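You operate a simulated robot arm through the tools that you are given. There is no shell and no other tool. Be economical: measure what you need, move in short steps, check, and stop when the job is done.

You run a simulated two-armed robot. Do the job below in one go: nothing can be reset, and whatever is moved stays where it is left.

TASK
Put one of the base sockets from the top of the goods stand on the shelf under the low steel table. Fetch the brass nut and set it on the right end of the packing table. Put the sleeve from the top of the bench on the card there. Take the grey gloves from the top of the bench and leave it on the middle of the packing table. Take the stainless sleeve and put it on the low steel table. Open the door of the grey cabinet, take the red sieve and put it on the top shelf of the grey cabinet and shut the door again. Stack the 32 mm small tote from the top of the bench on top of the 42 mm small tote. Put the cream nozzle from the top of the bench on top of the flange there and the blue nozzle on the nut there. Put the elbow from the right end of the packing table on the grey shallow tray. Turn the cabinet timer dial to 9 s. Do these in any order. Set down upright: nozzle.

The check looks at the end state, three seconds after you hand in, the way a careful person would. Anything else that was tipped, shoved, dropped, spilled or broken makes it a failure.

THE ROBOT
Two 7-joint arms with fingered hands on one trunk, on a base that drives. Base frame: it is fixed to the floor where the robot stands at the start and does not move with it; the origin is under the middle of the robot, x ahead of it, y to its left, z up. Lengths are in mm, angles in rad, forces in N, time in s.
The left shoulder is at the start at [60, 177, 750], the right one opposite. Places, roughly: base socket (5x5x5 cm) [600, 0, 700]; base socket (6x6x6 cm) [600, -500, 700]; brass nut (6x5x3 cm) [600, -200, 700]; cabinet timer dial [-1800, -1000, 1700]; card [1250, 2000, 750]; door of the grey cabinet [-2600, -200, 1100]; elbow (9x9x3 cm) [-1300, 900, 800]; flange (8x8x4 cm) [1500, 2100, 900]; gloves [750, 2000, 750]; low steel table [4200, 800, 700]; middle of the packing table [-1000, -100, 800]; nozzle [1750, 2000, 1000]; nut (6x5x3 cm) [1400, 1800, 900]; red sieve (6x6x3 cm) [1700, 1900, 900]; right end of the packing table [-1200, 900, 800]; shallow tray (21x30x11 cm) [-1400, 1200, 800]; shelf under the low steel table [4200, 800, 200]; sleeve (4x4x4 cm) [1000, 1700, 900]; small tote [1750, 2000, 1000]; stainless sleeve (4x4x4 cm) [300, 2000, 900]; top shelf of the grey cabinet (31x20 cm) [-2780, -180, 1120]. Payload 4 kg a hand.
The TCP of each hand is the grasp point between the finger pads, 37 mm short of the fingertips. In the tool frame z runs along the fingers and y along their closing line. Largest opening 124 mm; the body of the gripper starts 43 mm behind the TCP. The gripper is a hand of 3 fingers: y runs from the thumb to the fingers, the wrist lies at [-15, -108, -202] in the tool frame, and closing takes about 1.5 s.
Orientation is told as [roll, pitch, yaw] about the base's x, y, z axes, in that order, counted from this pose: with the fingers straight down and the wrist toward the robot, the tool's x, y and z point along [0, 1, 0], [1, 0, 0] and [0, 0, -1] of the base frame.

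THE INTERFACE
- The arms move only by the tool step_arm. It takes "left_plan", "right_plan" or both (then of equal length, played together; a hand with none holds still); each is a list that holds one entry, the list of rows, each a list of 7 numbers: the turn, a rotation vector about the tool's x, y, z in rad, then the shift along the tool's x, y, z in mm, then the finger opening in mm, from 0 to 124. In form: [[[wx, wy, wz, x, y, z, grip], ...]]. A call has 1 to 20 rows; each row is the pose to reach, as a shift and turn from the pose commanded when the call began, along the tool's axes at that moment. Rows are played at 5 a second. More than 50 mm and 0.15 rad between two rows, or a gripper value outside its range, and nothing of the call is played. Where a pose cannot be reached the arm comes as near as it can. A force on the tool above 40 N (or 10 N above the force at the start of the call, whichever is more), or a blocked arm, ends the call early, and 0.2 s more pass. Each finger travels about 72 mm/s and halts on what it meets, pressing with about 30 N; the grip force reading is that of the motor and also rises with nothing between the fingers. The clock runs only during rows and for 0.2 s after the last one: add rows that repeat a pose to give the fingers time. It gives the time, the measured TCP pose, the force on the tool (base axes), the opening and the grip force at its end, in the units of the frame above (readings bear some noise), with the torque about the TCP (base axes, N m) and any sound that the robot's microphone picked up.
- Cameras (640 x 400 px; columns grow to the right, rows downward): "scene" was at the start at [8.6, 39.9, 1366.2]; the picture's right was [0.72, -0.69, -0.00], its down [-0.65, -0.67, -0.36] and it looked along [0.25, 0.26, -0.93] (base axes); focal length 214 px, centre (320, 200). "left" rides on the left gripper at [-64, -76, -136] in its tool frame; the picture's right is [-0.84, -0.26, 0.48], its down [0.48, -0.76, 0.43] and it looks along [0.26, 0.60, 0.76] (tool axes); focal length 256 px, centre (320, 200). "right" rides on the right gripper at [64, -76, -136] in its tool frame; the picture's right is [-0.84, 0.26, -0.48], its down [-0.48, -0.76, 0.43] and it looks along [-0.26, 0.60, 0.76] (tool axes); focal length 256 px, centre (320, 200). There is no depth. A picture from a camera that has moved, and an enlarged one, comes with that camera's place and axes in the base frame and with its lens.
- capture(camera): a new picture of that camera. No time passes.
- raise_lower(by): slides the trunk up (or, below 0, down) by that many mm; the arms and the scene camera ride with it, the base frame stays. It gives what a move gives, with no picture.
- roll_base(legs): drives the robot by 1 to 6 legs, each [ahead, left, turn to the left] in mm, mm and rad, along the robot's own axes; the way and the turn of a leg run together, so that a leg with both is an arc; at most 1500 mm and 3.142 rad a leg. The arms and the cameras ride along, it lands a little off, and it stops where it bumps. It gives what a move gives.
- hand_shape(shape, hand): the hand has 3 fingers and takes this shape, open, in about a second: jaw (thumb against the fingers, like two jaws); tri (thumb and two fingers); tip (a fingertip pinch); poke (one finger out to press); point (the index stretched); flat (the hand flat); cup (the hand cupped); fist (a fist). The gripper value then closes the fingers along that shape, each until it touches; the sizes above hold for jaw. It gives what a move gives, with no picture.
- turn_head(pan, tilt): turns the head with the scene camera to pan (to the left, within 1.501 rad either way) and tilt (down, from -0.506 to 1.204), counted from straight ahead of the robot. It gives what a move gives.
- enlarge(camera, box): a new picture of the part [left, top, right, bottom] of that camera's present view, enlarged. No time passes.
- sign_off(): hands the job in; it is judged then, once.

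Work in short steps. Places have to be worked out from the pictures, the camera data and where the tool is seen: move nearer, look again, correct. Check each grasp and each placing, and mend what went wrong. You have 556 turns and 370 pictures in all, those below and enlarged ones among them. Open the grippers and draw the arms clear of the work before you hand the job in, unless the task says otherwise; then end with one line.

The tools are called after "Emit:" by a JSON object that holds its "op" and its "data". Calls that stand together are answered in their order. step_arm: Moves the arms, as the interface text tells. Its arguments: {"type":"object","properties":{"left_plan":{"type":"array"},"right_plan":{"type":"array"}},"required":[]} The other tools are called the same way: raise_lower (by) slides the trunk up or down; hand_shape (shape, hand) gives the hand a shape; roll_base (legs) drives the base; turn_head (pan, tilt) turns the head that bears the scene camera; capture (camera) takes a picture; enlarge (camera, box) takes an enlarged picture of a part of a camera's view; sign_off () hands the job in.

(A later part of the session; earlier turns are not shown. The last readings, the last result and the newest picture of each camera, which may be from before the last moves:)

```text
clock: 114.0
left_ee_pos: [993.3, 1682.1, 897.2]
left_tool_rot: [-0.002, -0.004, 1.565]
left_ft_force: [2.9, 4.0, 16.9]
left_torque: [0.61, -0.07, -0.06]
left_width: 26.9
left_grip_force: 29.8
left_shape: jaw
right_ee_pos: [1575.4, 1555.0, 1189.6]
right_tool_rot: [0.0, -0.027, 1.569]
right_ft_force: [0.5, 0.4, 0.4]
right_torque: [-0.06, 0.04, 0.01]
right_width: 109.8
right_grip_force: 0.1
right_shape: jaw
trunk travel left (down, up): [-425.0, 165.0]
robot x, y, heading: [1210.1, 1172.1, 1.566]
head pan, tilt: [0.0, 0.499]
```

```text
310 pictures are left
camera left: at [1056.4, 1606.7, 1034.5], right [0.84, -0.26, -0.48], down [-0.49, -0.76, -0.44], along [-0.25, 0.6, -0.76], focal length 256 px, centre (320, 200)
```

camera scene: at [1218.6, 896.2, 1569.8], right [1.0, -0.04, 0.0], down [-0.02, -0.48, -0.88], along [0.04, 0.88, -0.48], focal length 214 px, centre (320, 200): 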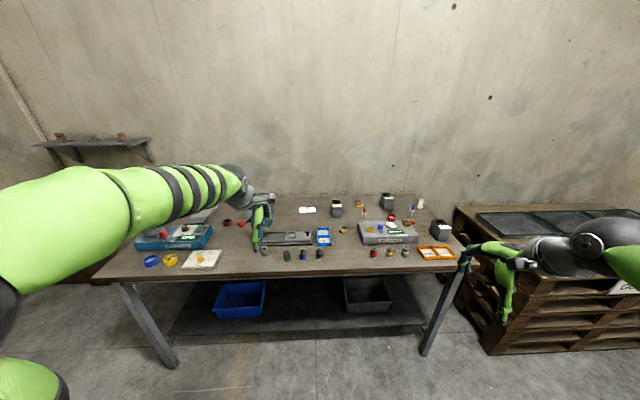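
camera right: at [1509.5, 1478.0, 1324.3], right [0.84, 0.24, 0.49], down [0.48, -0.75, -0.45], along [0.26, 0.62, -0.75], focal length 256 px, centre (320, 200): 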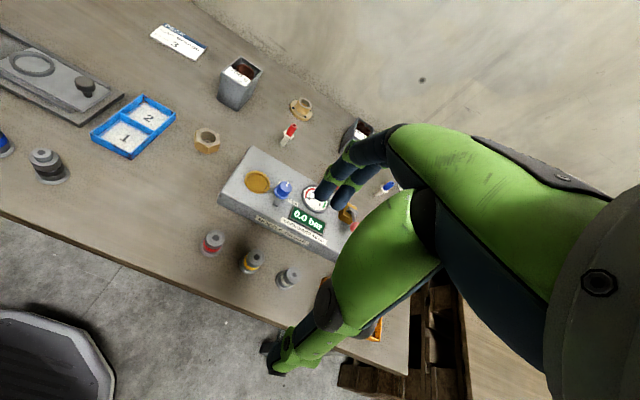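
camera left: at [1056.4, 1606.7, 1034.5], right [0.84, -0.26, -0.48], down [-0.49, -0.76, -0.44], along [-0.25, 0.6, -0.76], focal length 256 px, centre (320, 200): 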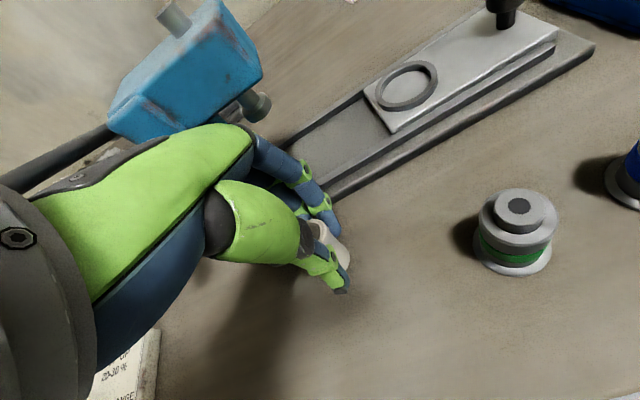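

Gripped. Lift to z≈1150 and carry above the card, lowering to ~940 for a look.

Emit:
{"op": "step_arm", "data": {"left_plan": [[[0, 0, 0, 0, 0, -30, 10], [0, 0, 0, 0, 0, -80, 10], [0, 0, 0, 0, 0, -130, 10], [0, 0, 0, 0, 0, -180, 10], [0, 0, 0, 0, 0, -225, 10], [0, 0, 0, 0, 0, -255, 10], [0, 0, 0, -20, 40, -255, 10], [0, 0, 0, -41, 80, -255, 10], [0, 0, 0, -61, 120, -255, 10], [0, 0, 0, -82, 160, -255, 10], [0, 0, 0, -102, 200, -255, 10], [0, 0, 0, -122, 240, -255, 10], [0, 0, 0, -143, 280, -255, 10], [0, 0, 0, -163, 320, -255, 10], [0, 0, 0, -184, 360, -255, 10], [0, 0, 0, -204, 400, -240, 10], [0, 0, 0, -204, 400, -190, 10], [0, 0, 0, -204, 400, -140, 10], [0, 0, 0, -204, 400, -90, 10], [0, 0, 0, -204, 400, -60, 10]]]}}

Emit:
{"op": "capture", "data": {"camera": "left"}}

Emit:
{"op": "enlarge", "data": {"camera": "scene", "box": [220, 170, 400, 290]}}

```text
clock: 118.2
left_ee_pos: [1200.1, 2081.1, 957.6]
left_tool_rot: [0.0, 0.001, 1.565]
left_ft_force: [-0.1, -0.2, -2.1]
left_torque: [-0.04, -0.01, -0.02]
left_width: 25.0
left_grip_force: 30.3
left_shape: jaw
left hand out of reach, approached as far as the arm can: row 15, 16, 17, 18, 19
right_ee_pos: [1573.9, 1557.6, 1189.5]
right_tool_rot: [0.0, -0.026, 1.569]
right_ft_force: [-1.0, 0.5, 0.8]
right_torque: [-0.02, 0.05, 0.01]
right_width: 109.6
right_grip_force: 0.0
right_shape: jaw
trunk travel left (down, up): [-425.0, 165.0]
robot x, y, heading: [1216.6, 1174.6, 1.567]
head pan, tilt: [0.0, 0.499]
```

```text
309 pictures are left
camera left: at [1263.3, 2006.5, 1093.4], right [0.84, -0.26, -0.48], down [-0.49, -0.76, -0.44], along [-0.25, 0.6, -0.76], focal length 256 px, centre (320, 200)
```

left: 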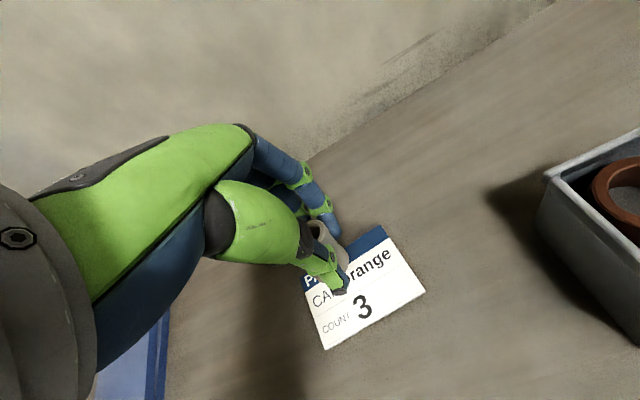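

```text
3.33 times, centred on (310, 230) of scene
camera zoom: at [1214.2, 1236.2, 1569.9], right [1.0, 0.0, 0.0], down [0.0, -0.48, -0.88], along [0.0, 0.88, -0.48], focal length 715 px, centre (353, 100)
```

zoom: 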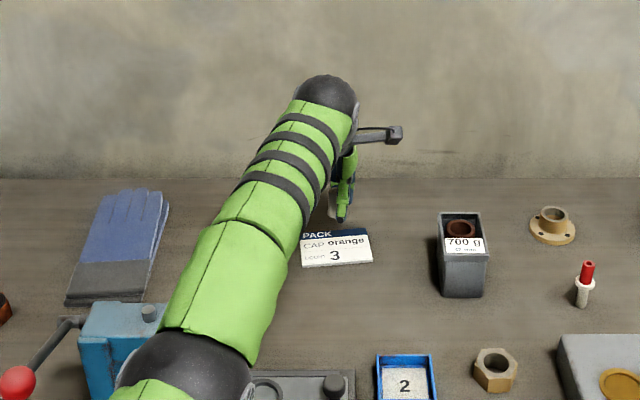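

Card centre computes to (1194,2081), directly under the sleeve. I lower in small steps until contact.

Emit:
{"op": "step_arm", "data": {"left_plan": [[[0, 0, 0, 5, 0, 25, 10], [0, 0, 0, 5, 0, 45, 10], [0, 0, 0, 5, 0, 51, 10], [0, 0, 0, 5, 0, 55, 10], [0, 0, 0, 5, 0, 58, 10], [0, 0, 0, 5, 0, 61, 10]]]}}

Emit:
{"op": "enlarge", "data": {"camera": "left", "box": [220, 160, 480, 360]}}

```text
clock: 119.5
left_ee_pos: [1196.6, 2085.2, 902.8]
left_tool_rot: [-0.002, -0.01, 1.566]
left_ft_force: [-1.1, -3.2, 27.4]
left_torque: [0.36, 0.11, 0.05]
left_width: 25.3
left_grip_force: 29.9
left_shape: jaw
left hand out of reach, approached as far as the arm can: row 2, 3, 4, 5, 6
right_ee_pos: [1573.6, 1554.9, 1190.3]
right_tool_rot: [-0.001, -0.028, 1.568]
right_ft_force: [0.9, 0.2, -0.1]
right_torque: [0.02, 0.0, -0.01]
right_width: 109.6
right_grip_force: 0.0
right_shape: jaw
trunk travel left (down, up): [-425.0, 165.0]
robot x, y, heading: [1216.5, 1175.6, 1.562]
head pan, tilt: [0.0, 0.499]
```

```text
2.00 times, centred on (350, 260) of left
camera zoom: at [1260.1, 2008.1, 1039.5], right [0.84, -0.26, -0.48], down [-0.48, -0.75, -0.44], along [-0.25, 0.6, -0.76], focal length 512 px, centre (260, 80)
```

zoom: 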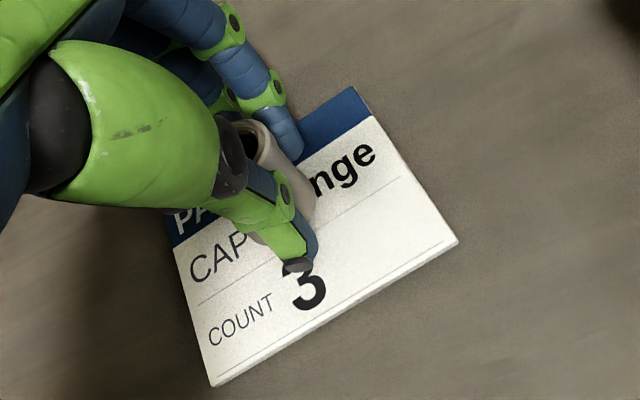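

On the card. I open while rising a little so the fingertips don't drag the card.

Emit:
{"op": "step_arm", "data": {"left_plan": [[[0, 0, 0, 0, 0, -3, 15], [0, 0, 0, 0, 0, -5, 32], [0, 0, 0, 0, 0, -8, 45], [0, 0, 0, 0, 0, -12, 58], [0, 0, 0, 0, 0, -16, 66], [0, 0, 0, 0, 0, -20, 70], [0, 0, 0, 0, 0, -60, 75], [0, 0, 0, 0, 0, -100, 75]]]}}

Emit:
{"op": "capture", "data": {"camera": "left"}}

```text
clock: 121.3
left_ee_pos: [1191.7, 2075.7, 991.6]
left_tool_rot: [-0.002, 0.001, 1.568]
left_ft_force: [0.4, 0.3, -0.7]
left_torque: [0.01, 0.0, 0.0]
left_width: 74.6
left_grip_force: 0.0
left_shape: jaw
left hand out of reach, approached as far as the arm can: row 7, 8
right_ee_pos: [1575.5, 1555.6, 1188.0]
right_tool_rot: [-0.001, -0.025, 1.568]
right_ft_force: [0.1, -1.0, 0.0]
right_torque: [0.02, 0.0, -0.01]
right_width: 110.0
right_grip_force: 0.0
right_shape: jaw
trunk travel left (down, up): [-425.0, 165.0]
robot x, y, heading: [1211.4, 1177.5, 1.568]
head pan, tilt: [0.0, 0.499]
```

```text
306 pictures are left
camera left: at [1255.2, 1999.7, 1128.8], right [0.84, -0.26, -0.48], down [-0.49, -0.76, -0.44], along [-0.25, 0.6, -0.76], focal length 256 px, centre (320, 200)
```

left: 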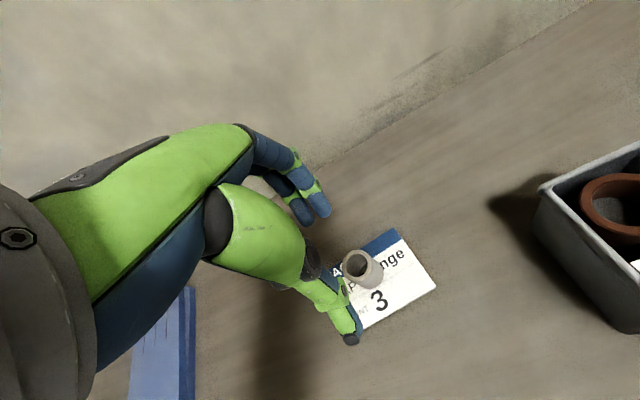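

The sleeve stands on the card. I retract the left hand, then move the base right toward the nozzle/tote area.

Emit:
{"op": "step_arm", "data": {"left_plan": [[[0, 0, 0, 0, -10, -45, 75], [0, 0, 0, 0, -30, -90, 90], [0, 0, 0, 0, -50, -135, 110], [0, 0, 0, 20, -90, -160, 110], [0, 0, 0, 40, -135, -180, 110], [0, 0, 0, 60, -180, -190, 110], [0, 0, 0, 80, -225, -190, 110], [0, 0, 0, 100, -270, -190, 110], [0, 0, 0, 120, -315, -190, 110], [0, 0, 0, 130, -360, -190, 110], [0, 0, 0, 130, -400, -190, 110]]]}}

Emit:
{"op": "roll_base", "data": {"legs": [[-60, -350, 0]]}}

Emit:
{"op": "turn_head", "data": {"pan": 0.0, "tilt": 0.7}}

Emit:
{"op": "capture", "data": {"camera": "scene"}}

Emit:
{"op": "capture", "data": {"camera": "right"}}

Emit:
{"op": "capture", "data": {"camera": "left"}}

```text
refused: row 4 steps farther than a row can; nothing moved
```

```text
clock: 123.7
left_ee_pos: [1551.1, 2015.0, 991.9]
left_tool_rot: [-0.001, 0.001, 1.565]
left_ft_force: [0.2, 0.4, -0.2]
left_torque: [0.01, 0.01, 0.02]
left_width: 74.7
left_grip_force: 0.0
left_shape: jaw
right_ee_pos: [1930.2, 1495.4, 1188.0]
right_tool_rot: [0.0, -0.028, 1.566]
right_ft_force: [-0.2, -0.3, -0.5]
right_torque: [0.0, 0.02, 0.04]
right_width: 110.0
right_grip_force: 0.1
right_shape: jaw
trunk travel left (down, up): [-425.0, 165.0]
robot x, y, heading: [1565.0, 1115.2, 1.569]
head pan, tilt: [0.0, 0.499]
```

```text
clock: 124.4
left_ee_pos: [1549.7, 2014.8, 993.5]
left_tool_rot: [-0.001, -0.001, 1.566]
left_ft_force: [-0.5, 0.0, 0.3]
left_torque: [-0.04, 0.02, 0.03]
left_width: 74.6
left_grip_force: 0.0
left_shape: jaw
right_ee_pos: [1932.2, 1494.7, 1188.7]
right_tool_rot: [0.0, -0.026, 1.569]
right_ft_force: [-0.4, -0.8, -0.6]
right_torque: [0.03, -0.01, -0.01]
right_width: 109.6
right_grip_force: 0.0
right_shape: jaw
trunk travel left (down, up): [-425.0, 165.0]
robot x, y, heading: [1570.1, 1112.9, 1.558]
head pan, tilt: [0.0, 0.7]
```

```text
305 pictures are left
camera scene: at [1570.5, 1168.7, 1552.2], right [1.0, 0.0, 0.0], down [0.0, -0.64, -0.77], along [0.0, 0.77, -0.64], focal length 214 px, centre (320, 200)
```

scene: 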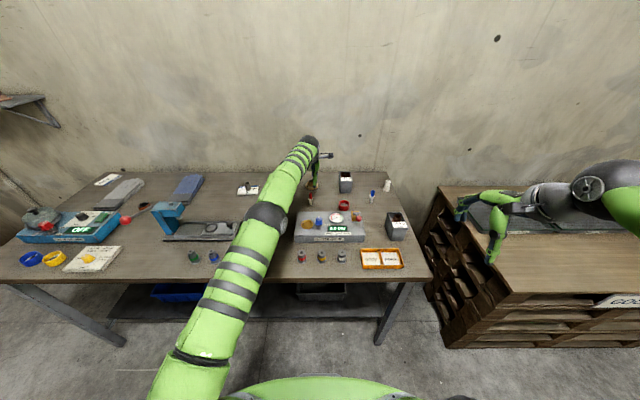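

```text
304 pictures are left
camera right: at [1866.1, 1416.2, 1324.5], right [0.84, 0.24, 0.49], down [0.48, -0.75, -0.45], along [0.26, 0.62, -0.75], focal length 256 px, centre (320, 200)
```

right: 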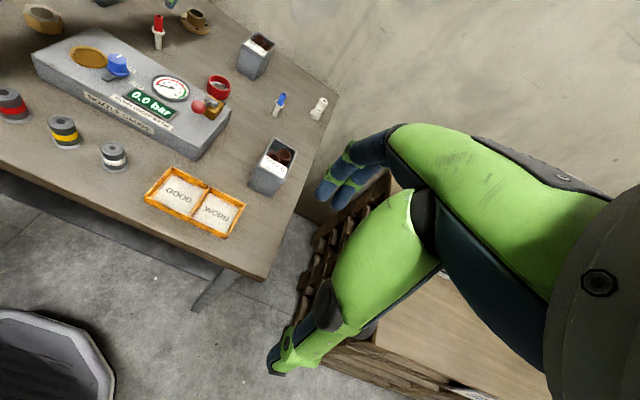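

```text
303 pictures are left
camera left: at [1612.2, 1939.3, 1129.1], right [0.84, -0.26, -0.48], down [-0.49, -0.76, -0.44], along [-0.25, 0.6, -0.76], focal length 256 px, centre (320, 200)
```

left: 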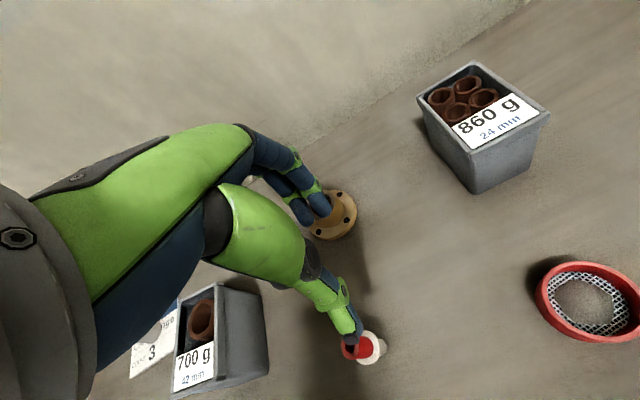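

The base moved with the left hand still low (its retreat had been refused), but the force readings stayed quiet. I lift the left hand straight up first and check nothing was disturbed.

Emit:
{"op": "step_arm", "data": {"left_plan": [[[0, 0, 0, 0, 0, -45, 75], [0, 0, 0, 0, 0, -90, 75], [0, 0, 0, 0, 0, -135, 75], [0, 0, 0, 0, -20, -175, 75], [0, 0, 0, 0, -40, -215, 75]]]}}

Emit:
{"op": "capture", "data": {"camera": "left"}}

```text
clock: 125.6
left_ee_pos: [1546.1, 1953.3, 1186.6]
left_tool_rot: [-0.002, -0.001, 1.565]
left_ft_force: [0.2, 0.8, 0.6]
left_torque: [-0.01, 0.02, -0.04]
left_width: 74.9
left_grip_force: 0.0
left_shape: jaw
left hand out of reach, approached as far as the arm can: row 1, 2, 3, 4, 5
right_ee_pos: [1931.5, 1493.7, 1189.2]
right_tool_rot: [0.001, -0.027, 1.568]
right_ft_force: [0.4, -0.2, 0.2]
right_torque: [-0.01, 0.01, 0.02]
right_width: 109.7
right_grip_force: 0.1
right_shape: jaw
trunk travel left (down, up): [-425.0, 165.0]
robot x, y, heading: [1572.6, 1113.8, 1.562]
head pan, tilt: [0.0, 0.7]
```

```text
302 pictures are left
camera left: at [1609.3, 1877.7, 1324.4], right [0.84, -0.26, -0.48], down [-0.49, -0.76, -0.44], along [-0.25, 0.6, -0.76], focal length 256 px, centre (320, 200)
```

left: 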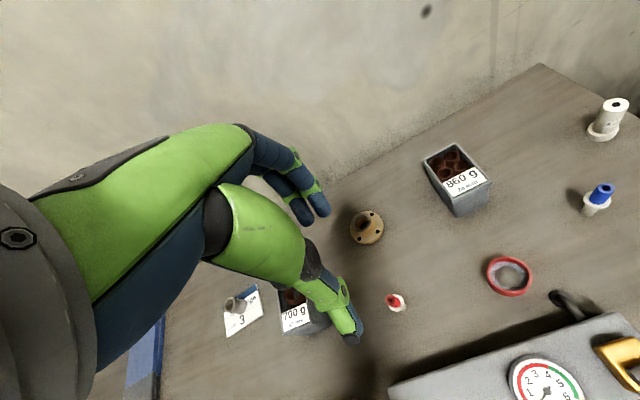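

Nothing was disturbed. I read the tote labels.

Emit:
{"op": "enlarge", "data": {"camera": "left", "box": [260, 270, 360, 340]}}

Emit:
{"op": "enlarge", "data": {"camera": "right", "box": [220, 10, 340, 200]}}

Emit:
{"op": "enlarge", "data": {"camera": "scene", "box": [290, 165, 430, 255]}}

```text
5.71 times, centred on (310, 305) of left
camera zoom: at [1609.3, 1877.7, 1324.4], right [0.84, -0.26, -0.48], down [-0.49, -0.76, -0.44], along [-0.25, 0.6, -0.76], focal length 1463 px, centre (377, -400)
```

zoom: 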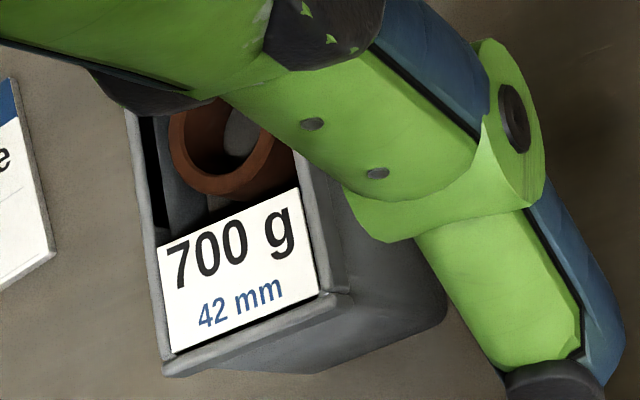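

```text
2.11 times, centred on (280, 105) of right
camera zoom: at [1866.2, 1416.0, 1324.4], right [0.84, 0.24, 0.49], down [0.48, -0.75, -0.45], along [0.26, 0.62, -0.74], focal length 539 px, centre (404, 400)
```

zoom: 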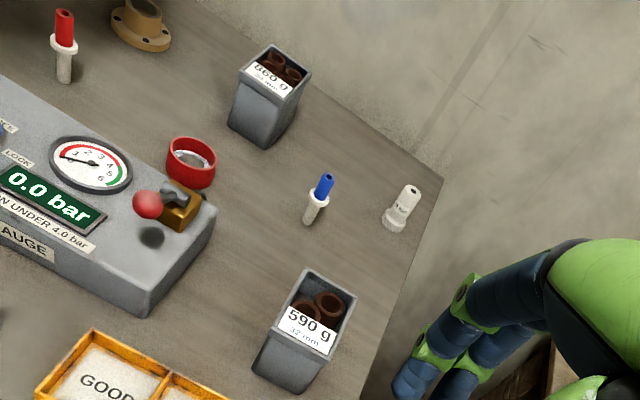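

```text
4.44 times, centred on (360, 210) of scene
camera zoom: at [1570.6, 1168.5, 1552.1], right [1.0, 0.0, 0.0], down [0.0, -0.64, -0.76], along [0.0, 0.76, -0.64], focal length 953 px, centre (142, 156)
```

zoom: 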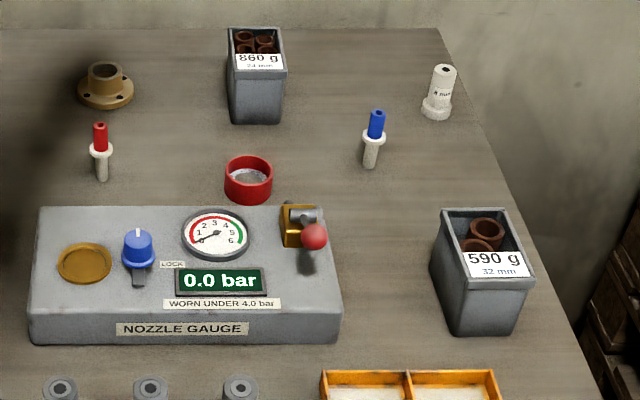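

32 mm tote is the 590 g one at the right front; 42 mm is the 700 g one. Now I stow the left hand to the left and position the base for the nozzle jobs with the right hand.

Emit:
{"op": "step_arm", "data": {"left_plan": [[[0, 0, 0, 30, -30, 0, 90], [0, 0, 0, 60, -60, 0, 90], [0, 0, 0, 90, -90, 0, 90], [0, 0, 0, 120, -120, 0, 90], [0, 0, 0, 150, -150, 0, 90], [0, 0, 0, 180, -180, 0, 90], [0, 0, 0, 210, -210, 0, 90], [0, 0, 0, 240, -240, 0, 90], [0, 0, 0, 270, -270, 0, 90], [0, 0, 0, 300, -300, 0, 90], [0, 0, 0, 330, -330, 0, 90], [0, 0, 0, 350, -350, 0, 90]]]}}

Emit:
{"op": "roll_base", "data": {"legs": [[110, 48, 0.006]]}}

Emit:
{"op": "capture", "data": {"camera": "right"}}

Emit:
{"op": "capture", "data": {"camera": "scene"}}

```text
clock: 128.2
left_ee_pos: [1190.7, 1604.6, 1186.6]
left_tool_rot: [-0.002, -0.002, 1.566]
left_ft_force: [0.3, -0.4, -0.6]
left_torque: [0.02, 0.0, 0.01]
left_width: 89.8
left_grip_force: 0.0
left_shape: jaw
right_ee_pos: [1930.2, 1494.7, 1188.9]
right_tool_rot: [0.0, -0.025, 1.567]
right_ft_force: [-0.5, 0.1, 0.1]
right_torque: [-0.01, 0.0, 0.0]
right_width: 109.6
right_grip_force: 0.1
right_shape: jaw
trunk travel left (down, up): [-425.0, 165.0]
robot x, y, heading: [1567.2, 1116.5, 1.567]
head pan, tilt: [0.0, 0.7]
```

```text
clock: 129.4
left_ee_pos: [1141.2, 1713.9, 1185.9]
left_tool_rot: [-0.002, 0.0, 1.572]
left_ft_force: [-0.2, 0.6, 0.3]
left_torque: [-0.02, 0.0, -0.02]
left_width: 90.1
left_grip_force: 0.1
left_shape: jaw
right_ee_pos: [1880.9, 1608.9, 1189.5]
right_tool_rot: [0.0, -0.023, 1.573]
right_ft_force: [0.3, 0.4, -0.1]
right_torque: [-0.04, -0.03, 0.01]
right_width: 109.7
right_grip_force: 0.0
right_shape: jaw
trunk travel left (down, up): [-425.0, 165.0]
robot x, y, heading: [1524.9, 1225.8, 1.57]
head pan, tilt: [0.0, 0.7]
```

```text
298 pictures are left
camera right: at [1816.3, 1528.2, 1324.3], right [0.84, 0.25, 0.49], down [0.48, -0.75, -0.45], along [0.25, 0.62, -0.75], focal length 256 px, centre (320, 200)
```

right: 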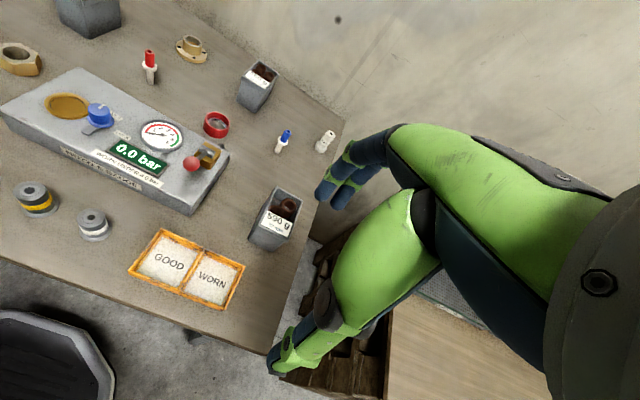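

```text
297 pictures are left
camera scene: at [1521.8, 1279.4, 1552.1], right [1.0, 0.0, 0.0], down [0.0, -0.64, -0.76], along [0.0, 0.76, -0.64], focal length 214 px, centre (320, 200)
```

scene: 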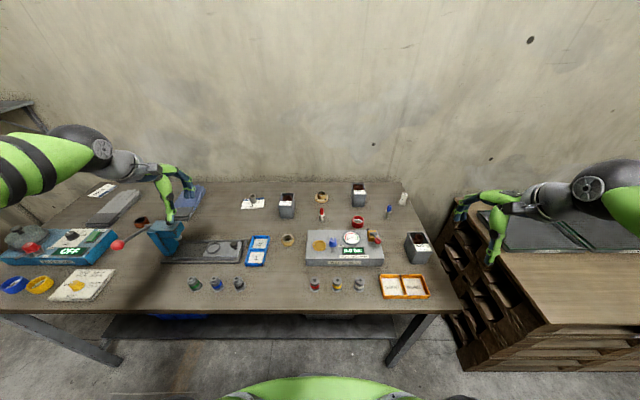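

Emit:
{"op": "enlarge", "data": {"camera": "scene", "box": [270, 175, 430, 275]}}

Emit:
{"op": "enlarge", "data": {"camera": "right", "box": [160, 20, 360, 160]}}

```text
4.00 times, centred on (350, 225) of scene
camera zoom: at [1521.8, 1279.4, 1552.1], right [1.0, 0.0, 0.0], down [0.0, -0.64, -0.76], along [0.0, 0.76, -0.64], focal length 858 px, centre (200, 100)
```

zoom: 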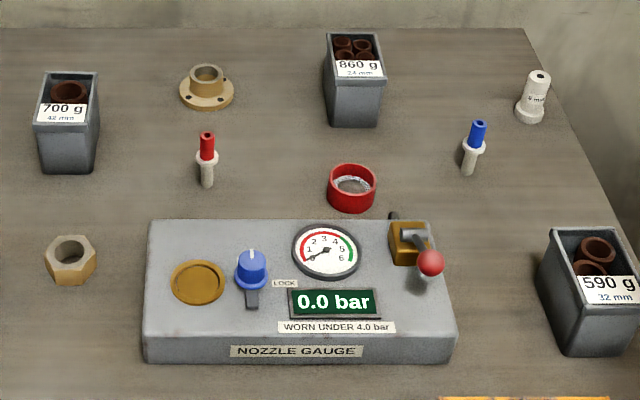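

```text
2.86 times, centred on (260, 90) of right
camera zoom: at [1816.3, 1528.2, 1324.3], right [0.84, 0.25, 0.49], down [0.48, -0.75, -0.45], along [0.25, 0.62, -0.75], focal length 731 px, centre (491, 514)
```

zoom: 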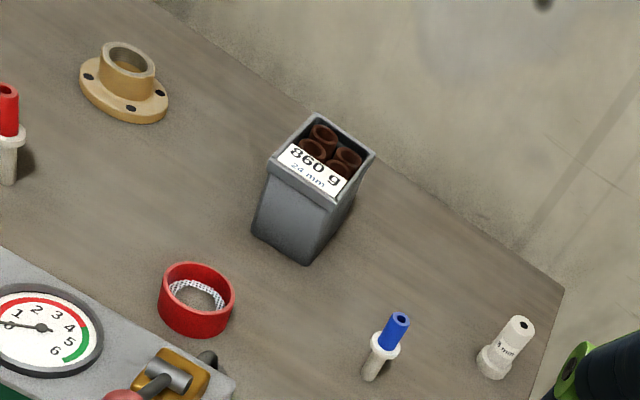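

Positions: cream (1930,2079), blue (1831,1981), flange (1531,2120), nut (1390,1841), sieve (1690,1946). I move the right hand above the cream nozzle, correcting its slight tilt.

Emit:
{"op": "step_arm", "data": {"right_plan": [[[0.012, 0, 0, -5, 47, 0, 80], [0.023, 0, 0, -10, 94, 0, 80], [0.023, 0, 0, -15, 141, 0, 80], [0.023, 0, 0, -20, 188, 0, 80], [0.023, 0, 0, -25, 235, 0, 80], [0.023, 0, 0, -30, 282, 0, 80], [0.023, 0, 0, -35, 329, 0, 80], [0.023, 0, 0, -40, 376, 0, 80], [0.023, 0, 0, -45, 423, 0, 80], [0.023, 0, 0, -49, 470, 0, 80], [0.023, 0, 0, -49, 470, 45, 80], [0.023, 0, 0, -49, 470, 90, 80], [0.023, 0, 0, -49, 470, 135, 80], [0.023, 0, 0, -49, 470, 165, 80], [0.023, 0, 0, -49, 470, 165, 80]]]}}

Emit:
{"op": "capture", "data": {"camera": "right"}}

```text
clock: 132.6
left_ee_pos: [1140.8, 1712.2, 1187.6]
left_tool_rot: [0.0, 0.0, 1.572]
left_ft_force: [0.5, -0.7, 0.1]
left_torque: [0.01, 0.04, -0.01]
left_width: 89.8
left_grip_force: 0.0
left_shape: jaw
right_ee_pos: [1927.6, 2078.0, 1034.8]
right_tool_rot: [-0.001, -0.001, 1.573]
right_ft_force: [-0.4, 0.3, 0.1]
right_torque: [0.03, 0.01, 0.01]
right_width: 80.1
right_grip_force: 0.1
right_shape: jaw
right hand out of reach, approached as far as the arm can: row 10
trunk travel left (down, up): [-425.0, 165.0]
robot x, y, heading: [1520.8, 1224.4, 1.575]
head pan, tilt: [0.0, 0.7]
```

```text
294 pictures are left
camera right: at [1863.3, 2002.2, 1172.4], right [0.84, 0.26, 0.48], down [0.48, -0.76, -0.44], along [0.25, 0.6, -0.76], focal length 256 px, centre (320, 200)
```

right: 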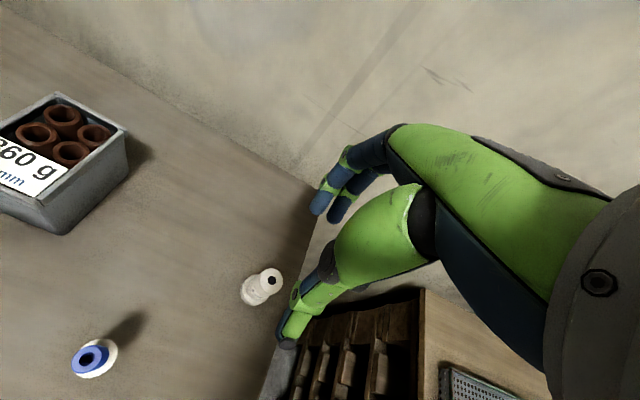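

Close-up gives (1924,2081). Descend to z≈905 and close around the barrel.

Emit:
{"op": "step_arm", "data": {"right_plan": [[[0, 0, 0, 3, 3, 45, 80], [0, 0, 0, 3, 3, 90, 80], [0, 0, 0, 3, 3, 129, 80], [0, 0, 0, 3, 3, 129, 60], [0, 0, 0, 3, 3, 129, 40], [0, 0, 0, 3, 3, 129, 20], [0, 0, 0, 3, 3, 129, 8], [0, 0, 0, 3, 3, 129, 8], [0, 0, 0, 3, 3, 129, 8], [0, 0, 0, 3, 3, 129, 8]]]}}

Emit:
{"op": "enlarge", "data": {"camera": "right", "box": [200, 150, 440, 330]}}

```text
clock: 134.8
left_ee_pos: [1140.2, 1711.4, 1187.8]
left_tool_rot: [-0.003, -0.002, 1.571]
left_ft_force: [-0.4, -0.1, 0.2]
left_torque: [0.0, -0.01, 0.01]
left_width: 89.9
left_grip_force: 0.1
left_shape: jaw
right_ee_pos: [1923.9, 2084.8, 907.0]
right_tool_rot: [0.0, -0.005, 1.572]
right_ft_force: [-0.1, 0.4, 7.8]
right_torque: [0.16, -0.09, 0.02]
right_width: 9.8
right_grip_force: 29.7
right_shape: jaw
trunk travel left (down, up): [-425.0, 165.0]
robot x, y, heading: [1522.5, 1222.5, 1.57]
head pan, tilt: [0.0, 0.7]
```

```text
2.22 times, centred on (320, 240) of right
camera zoom: at [1859.9, 2008.3, 1044.4], right [0.84, 0.26, 0.48], down [0.48, -0.76, -0.44], along [0.25, 0.6, -0.76], focal length 569 px, centre (320, 111)
```

zoom: 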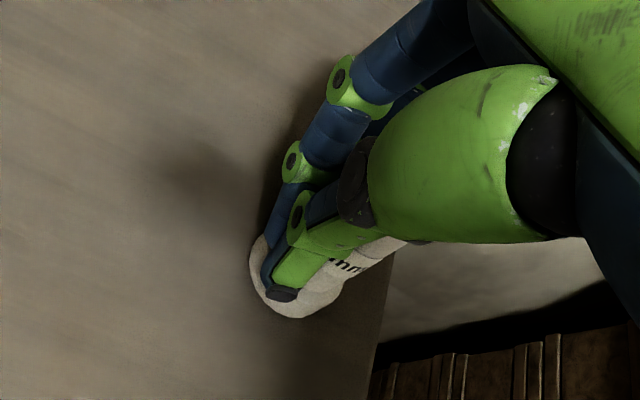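

Width 9.8 mm is low but fingers seem to hold it; I lift 40 mm and check.

Emit:
{"op": "step_arm", "data": {"right_plan": [[[0, 0, 0, 0, 0, -10, 6], [0, 0, 0, 0, 0, -20, 6], [0, 0, 0, 0, 0, -40, 6], [0, 0, 0, 0, 0, -40, 6]]]}}

Emit:
{"op": "enlarge", "data": {"camera": "right", "box": [200, 150, 440, 330]}}

Emit:
{"op": "enlarge", "data": {"camera": "scene", "box": [340, 140, 480, 240]}}

```text
clock: 135.8
left_ee_pos: [1141.5, 1713.2, 1187.1]
left_tool_rot: [-0.002, 0.001, 1.572]
left_ft_force: [-0.7, -0.3, 1.1]
left_torque: [0.0, -0.02, 0.02]
left_width: 89.9
left_grip_force: 0.2
left_shape: jaw
right_ee_pos: [1926.2, 2082.5, 948.1]
right_tool_rot: [0.0, -0.003, 1.573]
right_ft_force: [-0.1, -0.8, -0.7]
right_torque: [-0.01, 0.0, -0.01]
right_width: 5.1
right_grip_force: 30.0
right_shape: jaw
trunk travel left (down, up): [-425.0, 165.0]
robot x, y, heading: [1524.5, 1223.3, 1.571]
head pan, tilt: [0.0, 0.7]
```

```text
2.22 times, centred on (320, 240) of right
camera zoom: at [1861.2, 2007.4, 1083.9], right [0.84, 0.26, 0.48], down [0.48, -0.76, -0.44], along [0.25, 0.6, -0.76], focal length 569 px, centre (320, 111)
```

zoom: 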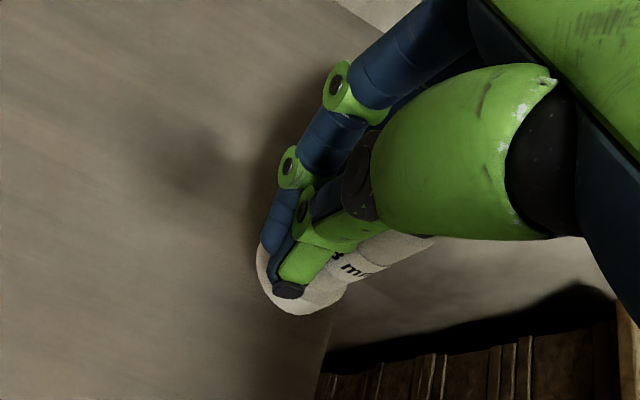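

```text
4.00 times, centred on (410, 190) of scene
camera zoom: at [1522.7, 1278.2, 1552.1], right [1.0, 0.0, 0.0], down [0.0, -0.64, -0.76], along [0.0, 0.76, -0.64], focal length 858 px, centre (-40, 240)
```

zoom: 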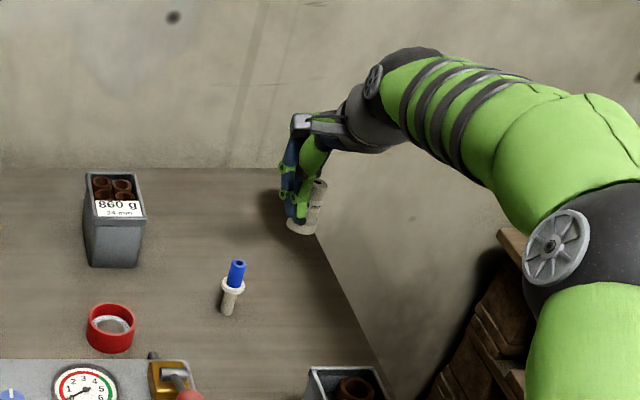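

It lifts, but the nozzle sits ~14 mm off to +x, pinched at its edge. I set it back down, open, recentre and regrip.

Emit:
{"op": "step_arm", "data": {"right_plan": [[[0, 0, 0, 0, 0, 20, 5], [0, 0, 0, 0, 0, 34, 5], [0, 0, 0, 0, 0, 38, 5], [0, 0, 0, 0, 0, 41, 5], [0, 0, 0, 0, 0, 41, 15], [0, 0, 0, 0, 0, 40, 30], [0, 0, 0, 0, 0, 38, 50], [0, 0, 0, 0, 0, 36, 70], [0, 0, 0, 0, 0, 34, 80], [0, 0, 0, 0, 0, 34, 80]]]}}

Emit:
{"op": "capture", "data": {"camera": "right"}}

Emit:
{"op": "enlarge", "data": {"camera": "scene", "box": [340, 140, 480, 240]}}

```text
clock: 138.0
left_ee_pos: [1142.2, 1713.1, 1186.3]
left_tool_rot: [-0.003, 0.001, 1.571]
left_ft_force: [0.1, -0.2, 0.6]
left_torque: [-0.01, 0.02, 0.0]
left_width: 89.7
left_grip_force: 0.0
left_shape: jaw
right_ee_pos: [1925.0, 2083.8, 913.1]
right_tool_rot: [0.001, -0.002, 1.572]
right_ft_force: [-0.4, 0.4, -0.3]
right_torque: [0.01, 0.0, 0.01]
right_width: 79.4
right_grip_force: 0.1
right_shape: jaw
trunk travel left (down, up): [-425.0, 165.0]
robot x, y, heading: [1526.2, 1222.0, 1.573]
head pan, tilt: [0.0, 0.7]
```

```text
290 pictures are left
camera right: at [1861.2, 2007.6, 1050.1], right [0.84, 0.26, 0.48], down [0.48, -0.76, -0.44], along [0.25, 0.6, -0.76], focal length 256 px, centre (320, 200)
```

right: 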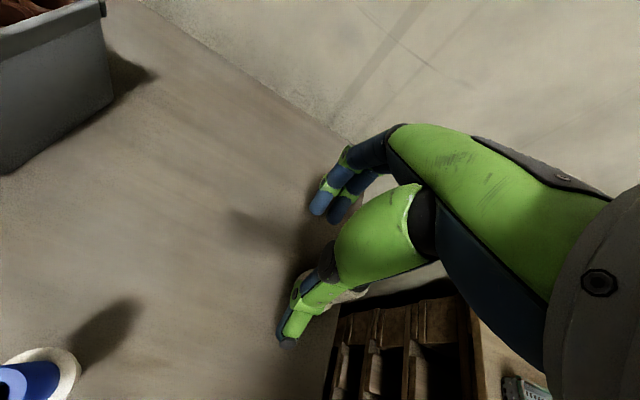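

```text
4.00 times, centred on (410, 190) of scene
camera zoom: at [1522.5, 1278.1, 1552.1], right [1.0, 0.0, 0.0], down [0.0, -0.64, -0.76], along [0.0, 0.76, -0.64], focal length 858 px, centre (-40, 240)
```

zoom: 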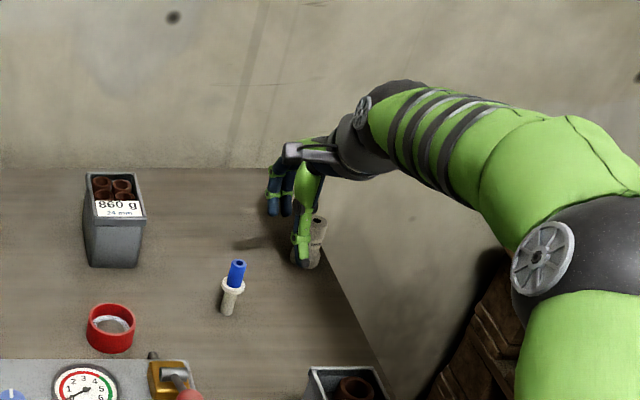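

The nozzle has shifted to about (1951,2069), close to the bench edge. I lift clear, shift over it and look before regripping.

Emit:
{"op": "step_arm", "data": {"right_plan": [[[0, 0, 0, 0, 0, -25, 80], [0, 0, 0, 0, 0, -60, 80], [0, 0, 0, 0, 0, -100, 80], [0, 0, 0, -12, -7, -120, 80], [0, 0, 0, -25, -14, -120, 80], [0, 0, 0, -25, -14, -120, 80]]]}}

Emit:
{"op": "capture", "data": {"camera": "right"}}

Emit:
{"op": "enlarge", "data": {"camera": "scene", "box": [340, 140, 480, 240]}}

```text
clock: 139.4
left_ee_pos: [1141.3, 1711.6, 1187.4]
left_tool_rot: [-0.001, -0.002, 1.57]
left_ft_force: [0.5, 0.9, 0.7]
left_torque: [-0.01, 0.0, 0.02]
left_width: 89.8
left_grip_force: 0.0
left_shape: jaw
right_ee_pos: [1952.2, 2070.1, 1031.4]
right_tool_rot: [0.001, -0.001, 1.573]
right_ft_force: [-0.1, -0.3, -0.7]
right_torque: [0.01, 0.02, 0.0]
right_width: 79.5
right_grip_force: 0.1
right_shape: jaw
trunk travel left (down, up): [-425.0, 165.0]
robot x, y, heading: [1522.1, 1224.4, 1.571]
head pan, tilt: [0.0, 0.7]
```

```text
288 pictures are left
camera right: at [1887.9, 1994.1, 1169.1], right [0.84, 0.26, 0.48], down [0.48, -0.76, -0.44], along [0.25, 0.6, -0.76], focal length 256 px, centre (320, 200)
```

right: 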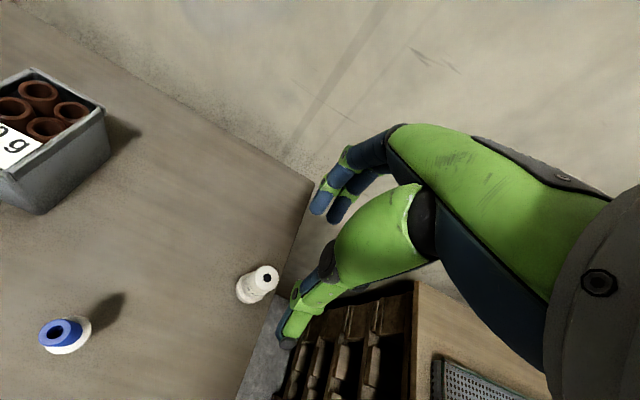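

```text
4.00 times, centred on (410, 190) of scene
camera zoom: at [1522.5, 1278.1, 1552.1], right [1.0, 0.0, 0.0], down [0.0, -0.64, -0.76], along [0.0, 0.76, -0.64], focal length 858 px, centre (-40, 240)
```

zoom: 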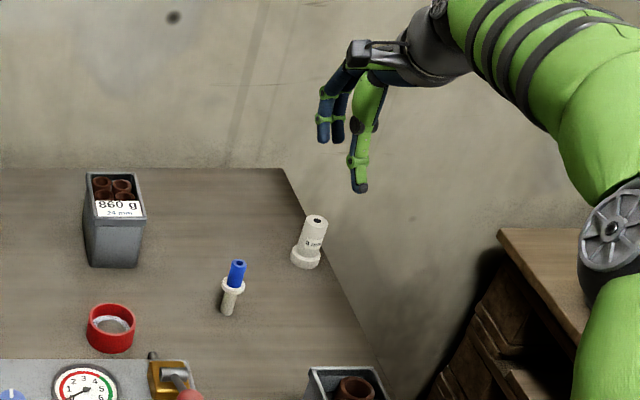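

Comparing fingers and nozzle in both views, the nozzle is at ≈(1944–1948, 2071). I regrip a bit higher (z≈912) above the base collar, biased slightly to +x so that any slip goes inward.

Emit:
{"op": "step_arm", "data": {"right_plan": [[[0, 0, 0, 5, 1, 40, 70], [0, 0, 0, 5, 1, 80, 70], [0, 0, 0, 5, 1, 119, 70], [0, 0, 0, 5, 1, 119, 70]]]}}

Emit:
{"op": "enlarge", "data": {"camera": "right", "box": [200, 150, 440, 370]}}

Emit:
{"op": "enlarge", "data": {"camera": "scene", "box": [380, 160, 450, 220]}}

```text
clock: 140.4
left_ee_pos: [1141.4, 1712.9, 1186.5]
left_tool_rot: [-0.002, 0.001, 1.569]
left_ft_force: [0.2, 0.4, -0.5]
left_torque: [0.02, 0.02, -0.01]
left_width: 89.8
left_grip_force: 0.1
left_shape: jaw
right_ee_pos: [1946.3, 2072.3, 913.8]
right_tool_rot: [0.0, -0.003, 1.573]
right_ft_force: [0.8, 0.3, 0.3]
right_torque: [0.0, -0.02, 0.01]
right_width: 70.1
right_grip_force: 0.0
right_shape: jaw
trunk travel left (down, up): [-425.0, 165.0]
robot x, y, heading: [1521.1, 1225.1, 1.572]
head pan, tilt: [0.0, 0.7]
```

```text
1.82 times, centred on (320, 260) of right
camera zoom: at [1882.2, 1996.3, 1050.4], right [0.84, 0.26, 0.48], down [0.48, -0.76, -0.44], along [0.25, 0.6, -0.76], focal length 465 px, centre (320, 91)
```

zoom: 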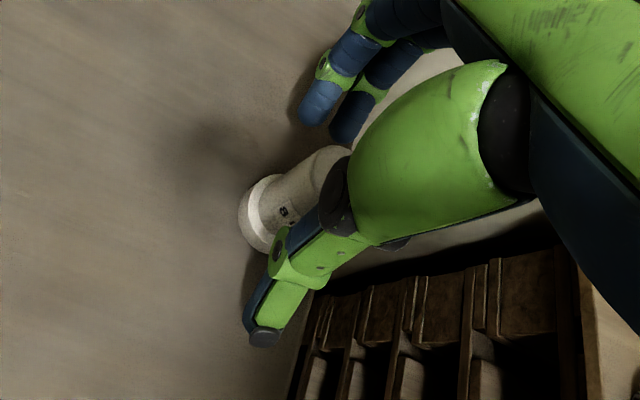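

```text
6.67 times, centred on (415, 190) of scene
camera zoom: at [1522.4, 1278.0, 1552.2], right [1.0, 0.0, 0.0], down [0.0, -0.64, -0.76], along [0.0, 0.76, -0.64], focal length 1430 px, centre (-313, 267)
```

zoom: 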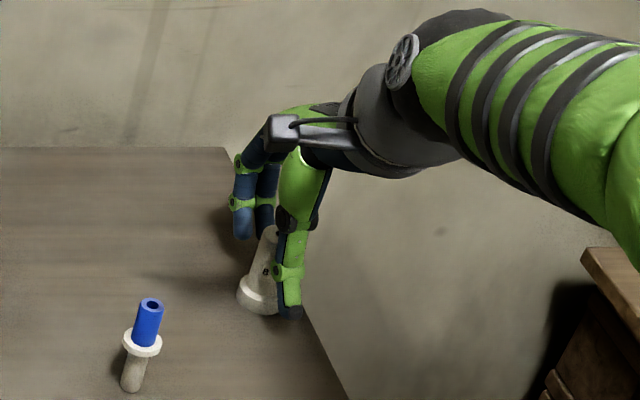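

The pads are ~4 mm to +x of the nozzle axis, as wanted. I close.

Emit:
{"op": "step_arm", "data": {"right_plan": [[[0, 0, 0, 1, -1, 0, 50], [0, 0, 0, 1, -1, 0, 30], [0, 0, 0, 1, -1, 0, 15], [0, 0, 0, 1, -1, 0, 10], [0, 0, 0, 1, -1, 0, 10], [0, 0, 0, 1, -1, 0, 10], [0, 0, 0, 1, -1, 0, 10]]]}}

Emit:
{"op": "enlarge", "data": {"camera": "right", "box": [200, 150, 440, 370]}}

Emit:
{"op": "enlarge", "data": {"camera": "scene", "box": [380, 160, 450, 220]}}

```text
clock: 142.0
left_ee_pos: [1140.3, 1712.6, 1187.4]
left_tool_rot: [-0.002, -0.003, 1.57]
left_ft_force: [0.4, -0.7, 0.3]
left_torque: [0.02, -0.01, 0.01]
left_width: 90.0
left_grip_force: 0.1
left_shape: jaw
right_ee_pos: [1946.2, 2070.4, 914.7]
right_tool_rot: [-0.001, -0.005, 1.573]
right_ft_force: [0.3, 2.2, 11.0]
right_torque: [0.28, -0.01, -0.01]
right_width: 19.8
right_grip_force: 29.5
right_shape: jaw
trunk travel left (down, up): [-425.0, 165.0]
robot x, y, heading: [1520.6, 1224.2, 1.57]
head pan, tilt: [0.0, 0.7]
```

```text
1.82 times, centred on (320, 260) of right
camera zoom: at [1880.7, 1994.5, 1051.9], right [0.84, 0.26, 0.48], down [0.48, -0.76, -0.44], along [0.25, 0.6, -0.76], focal length 465 px, centre (320, 91)
```

zoom: 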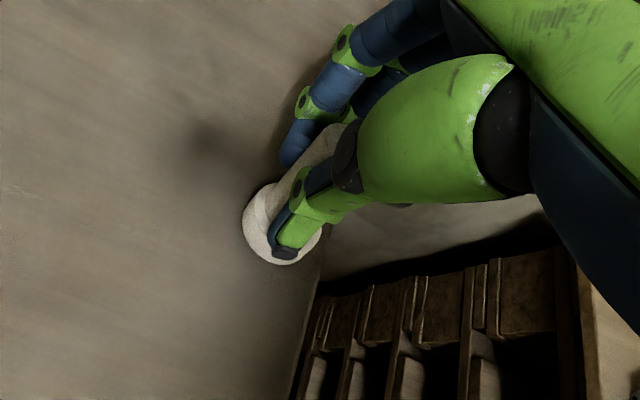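

```text
6.67 times, centred on (415, 190) of scene
camera zoom: at [1522.0, 1277.3, 1552.2], right [1.0, 0.0, 0.0], down [0.0, -0.64, -0.77], along [0.0, 0.77, -0.64], focal length 1430 px, centre (-313, 267)
```

zoom: 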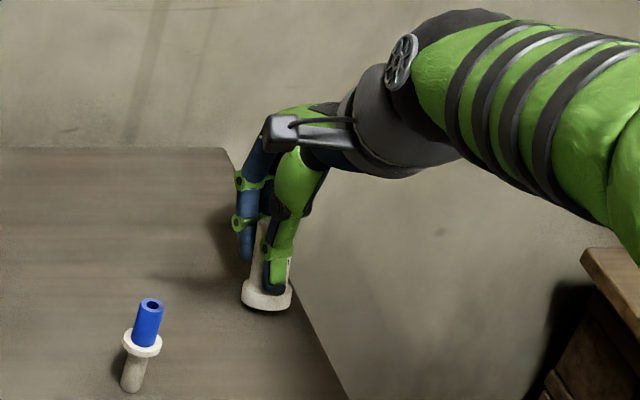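

Now a solid 20 mm centred grip. I lift to z≈1075 and start toward the flange.

Emit:
{"op": "step_arm", "data": {"right_plan": [[[0, 0, 0, 0, 0, -20, 8], [0, 0, 0, 0, 0, -60, 8], [0, 0, 0, 0, 0, -105, 8], [0, 0, 0, 0, 0, -150, 8], [0, 0, 0, 25, -10, -165, 8], [0, 0, 0, 70, -20, -165, 8], [0, 0, 0, 115, -20, -165, 8], [0, 0, 0, 160, -20, -165, 8], [0, 0, 0, 160, -20, -165, 8]]]}}

Emit:
{"op": "capture", "data": {"camera": "right"}}

Emit:
{"op": "enlarge", "data": {"camera": "scene", "box": [290, 130, 430, 230]}}

```text
clock: 144.0
left_ee_pos: [1141.7, 1714.0, 1185.7]
left_tool_rot: [-0.003, -0.002, 1.572]
left_ft_force: [-0.8, 0.8, 0.9]
left_torque: [0.0, -0.01, 0.04]
left_width: 89.7
left_grip_force: 0.1
left_shape: jaw
right_ee_pos: [1784.5, 2051.1, 1077.9]
right_tool_rot: [0.0, -0.002, 1.571]
right_ft_force: [-0.1, 0.2, -0.9]
right_torque: [0.01, -0.04, 0.0]
right_width: 19.2
right_grip_force: 30.0
right_shape: jaw
trunk travel left (down, up): [-425.0, 165.0]
robot x, y, heading: [1520.6, 1218.8, 1.569]
head pan, tilt: [0.0, 0.7]
```

```text
282 pictures are left
camera right: at [1719.5, 1975.3, 1215.2], right [0.84, 0.26, 0.48], down [0.48, -0.76, -0.44], along [0.25, 0.6, -0.76], focal length 256 px, centre (320, 200)
```

right: 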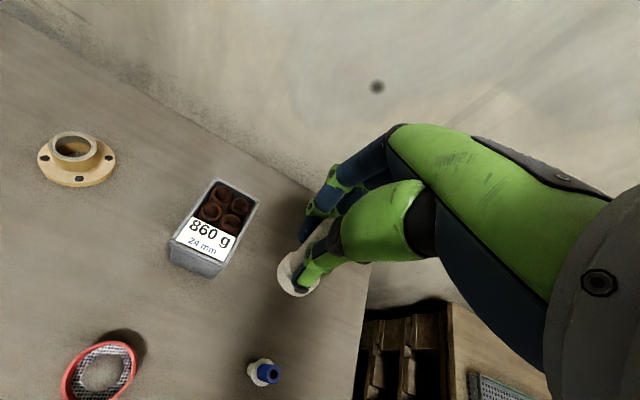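

```text
4.00 times, centred on (360, 180) of scene
camera zoom: at [1522.9, 1278.2, 1552.1], right [1.0, 0.0, 0.0], down [0.0, -0.64, -0.76], along [0.0, 0.76, -0.64], focal length 858 px, centre (160, 280)
```

zoom: 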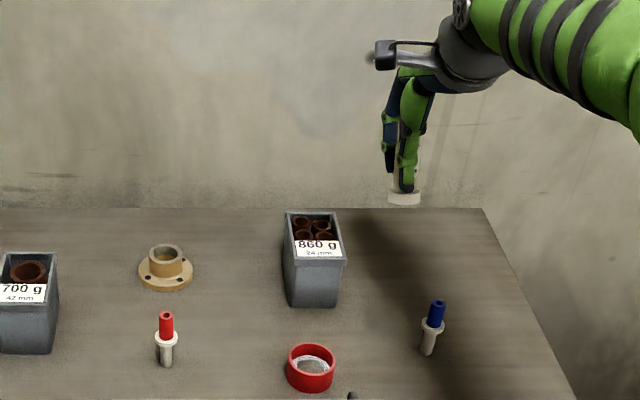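

Flange from this camera: (1532,2121). I carry the nozzle over it.

Emit:
{"op": "step_arm", "data": {"right_plan": [[[0, 0, 0, 42, 6, 0, 8], [0, 0, 0, 84, 16, 0, 8], [0, 0, 0, 126, 30, 0, 8], [0, 0, 0, 168, 45, 0, 8], [0, 0, 0, 210, 58, 0, 8], [0, 0, 0, 252, 67, 0, 8], [0, 0, 0, 252, 67, 40, 8], [0, 0, 0, 252, 67, 80, 8], [0, 0, 0, 252, 67, 80, 8]]]}}

Emit:
{"op": "enlarge", "data": {"camera": "right", "box": [200, 150, 440, 370]}}

Emit:
{"op": "enlarge", "data": {"camera": "scene", "box": [280, 150, 370, 230]}}

```text
clock: 146.0
left_ee_pos: [1140.8, 1713.4, 1187.4]
left_tool_rot: [-0.001, 0.001, 1.571]
left_ft_force: [0.2, 0.0, 0.9]
left_torque: [-0.02, 0.0, 0.01]
left_width: 90.0
left_grip_force: 0.0
left_shape: jaw
right_ee_pos: [1535.1, 2115.3, 996.0]
right_tool_rot: [0.001, -0.001, 1.573]
right_ft_force: [-0.3, -0.2, -0.8]
right_torque: [0.0, 0.01, 0.03]
right_width: 19.1
right_grip_force: 29.9
right_shape: jaw
right hand out of reach, approached as far as the arm can: row 6
trunk travel left (down, up): [-425.0, 165.0]
robot x, y, heading: [1523.0, 1222.4, 1.572]
head pan, tilt: [0.0, 0.7]
```

```text
1.82 times, centred on (320, 260) of right
camera zoom: at [1470.2, 2039.8, 1133.1], right [0.84, 0.26, 0.48], down [0.48, -0.76, -0.44], along [0.25, 0.6, -0.76], focal length 465 px, centre (320, 91)
```

zoom: 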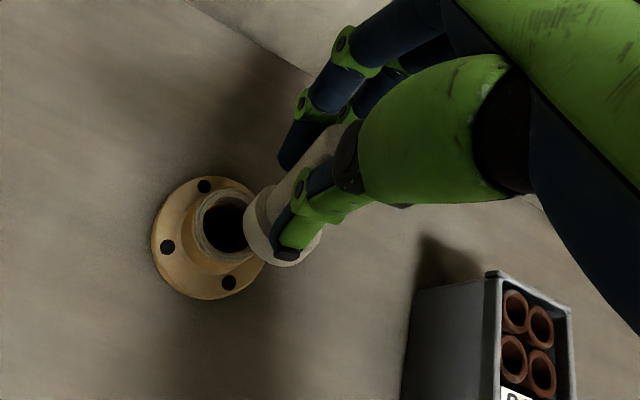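

```text
5.00 times, centred on (325, 190) of scene
camera zoom: at [1522.4, 1278.0, 1552.1], right [1.0, 0.0, 0.0], down [0.0, -0.64, -0.76], along [0.0, 0.76, -0.64], focal length 1072 px, centre (295, 250)
```

zoom: 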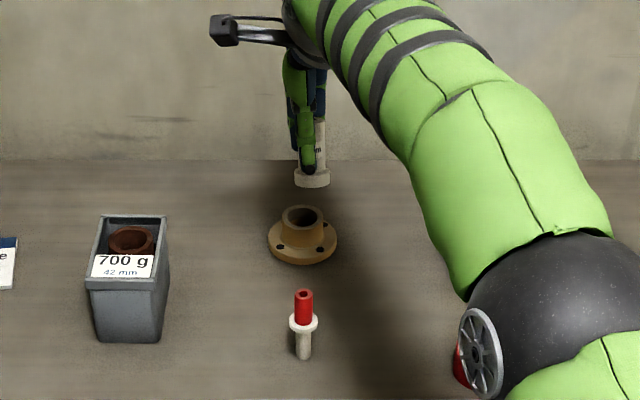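

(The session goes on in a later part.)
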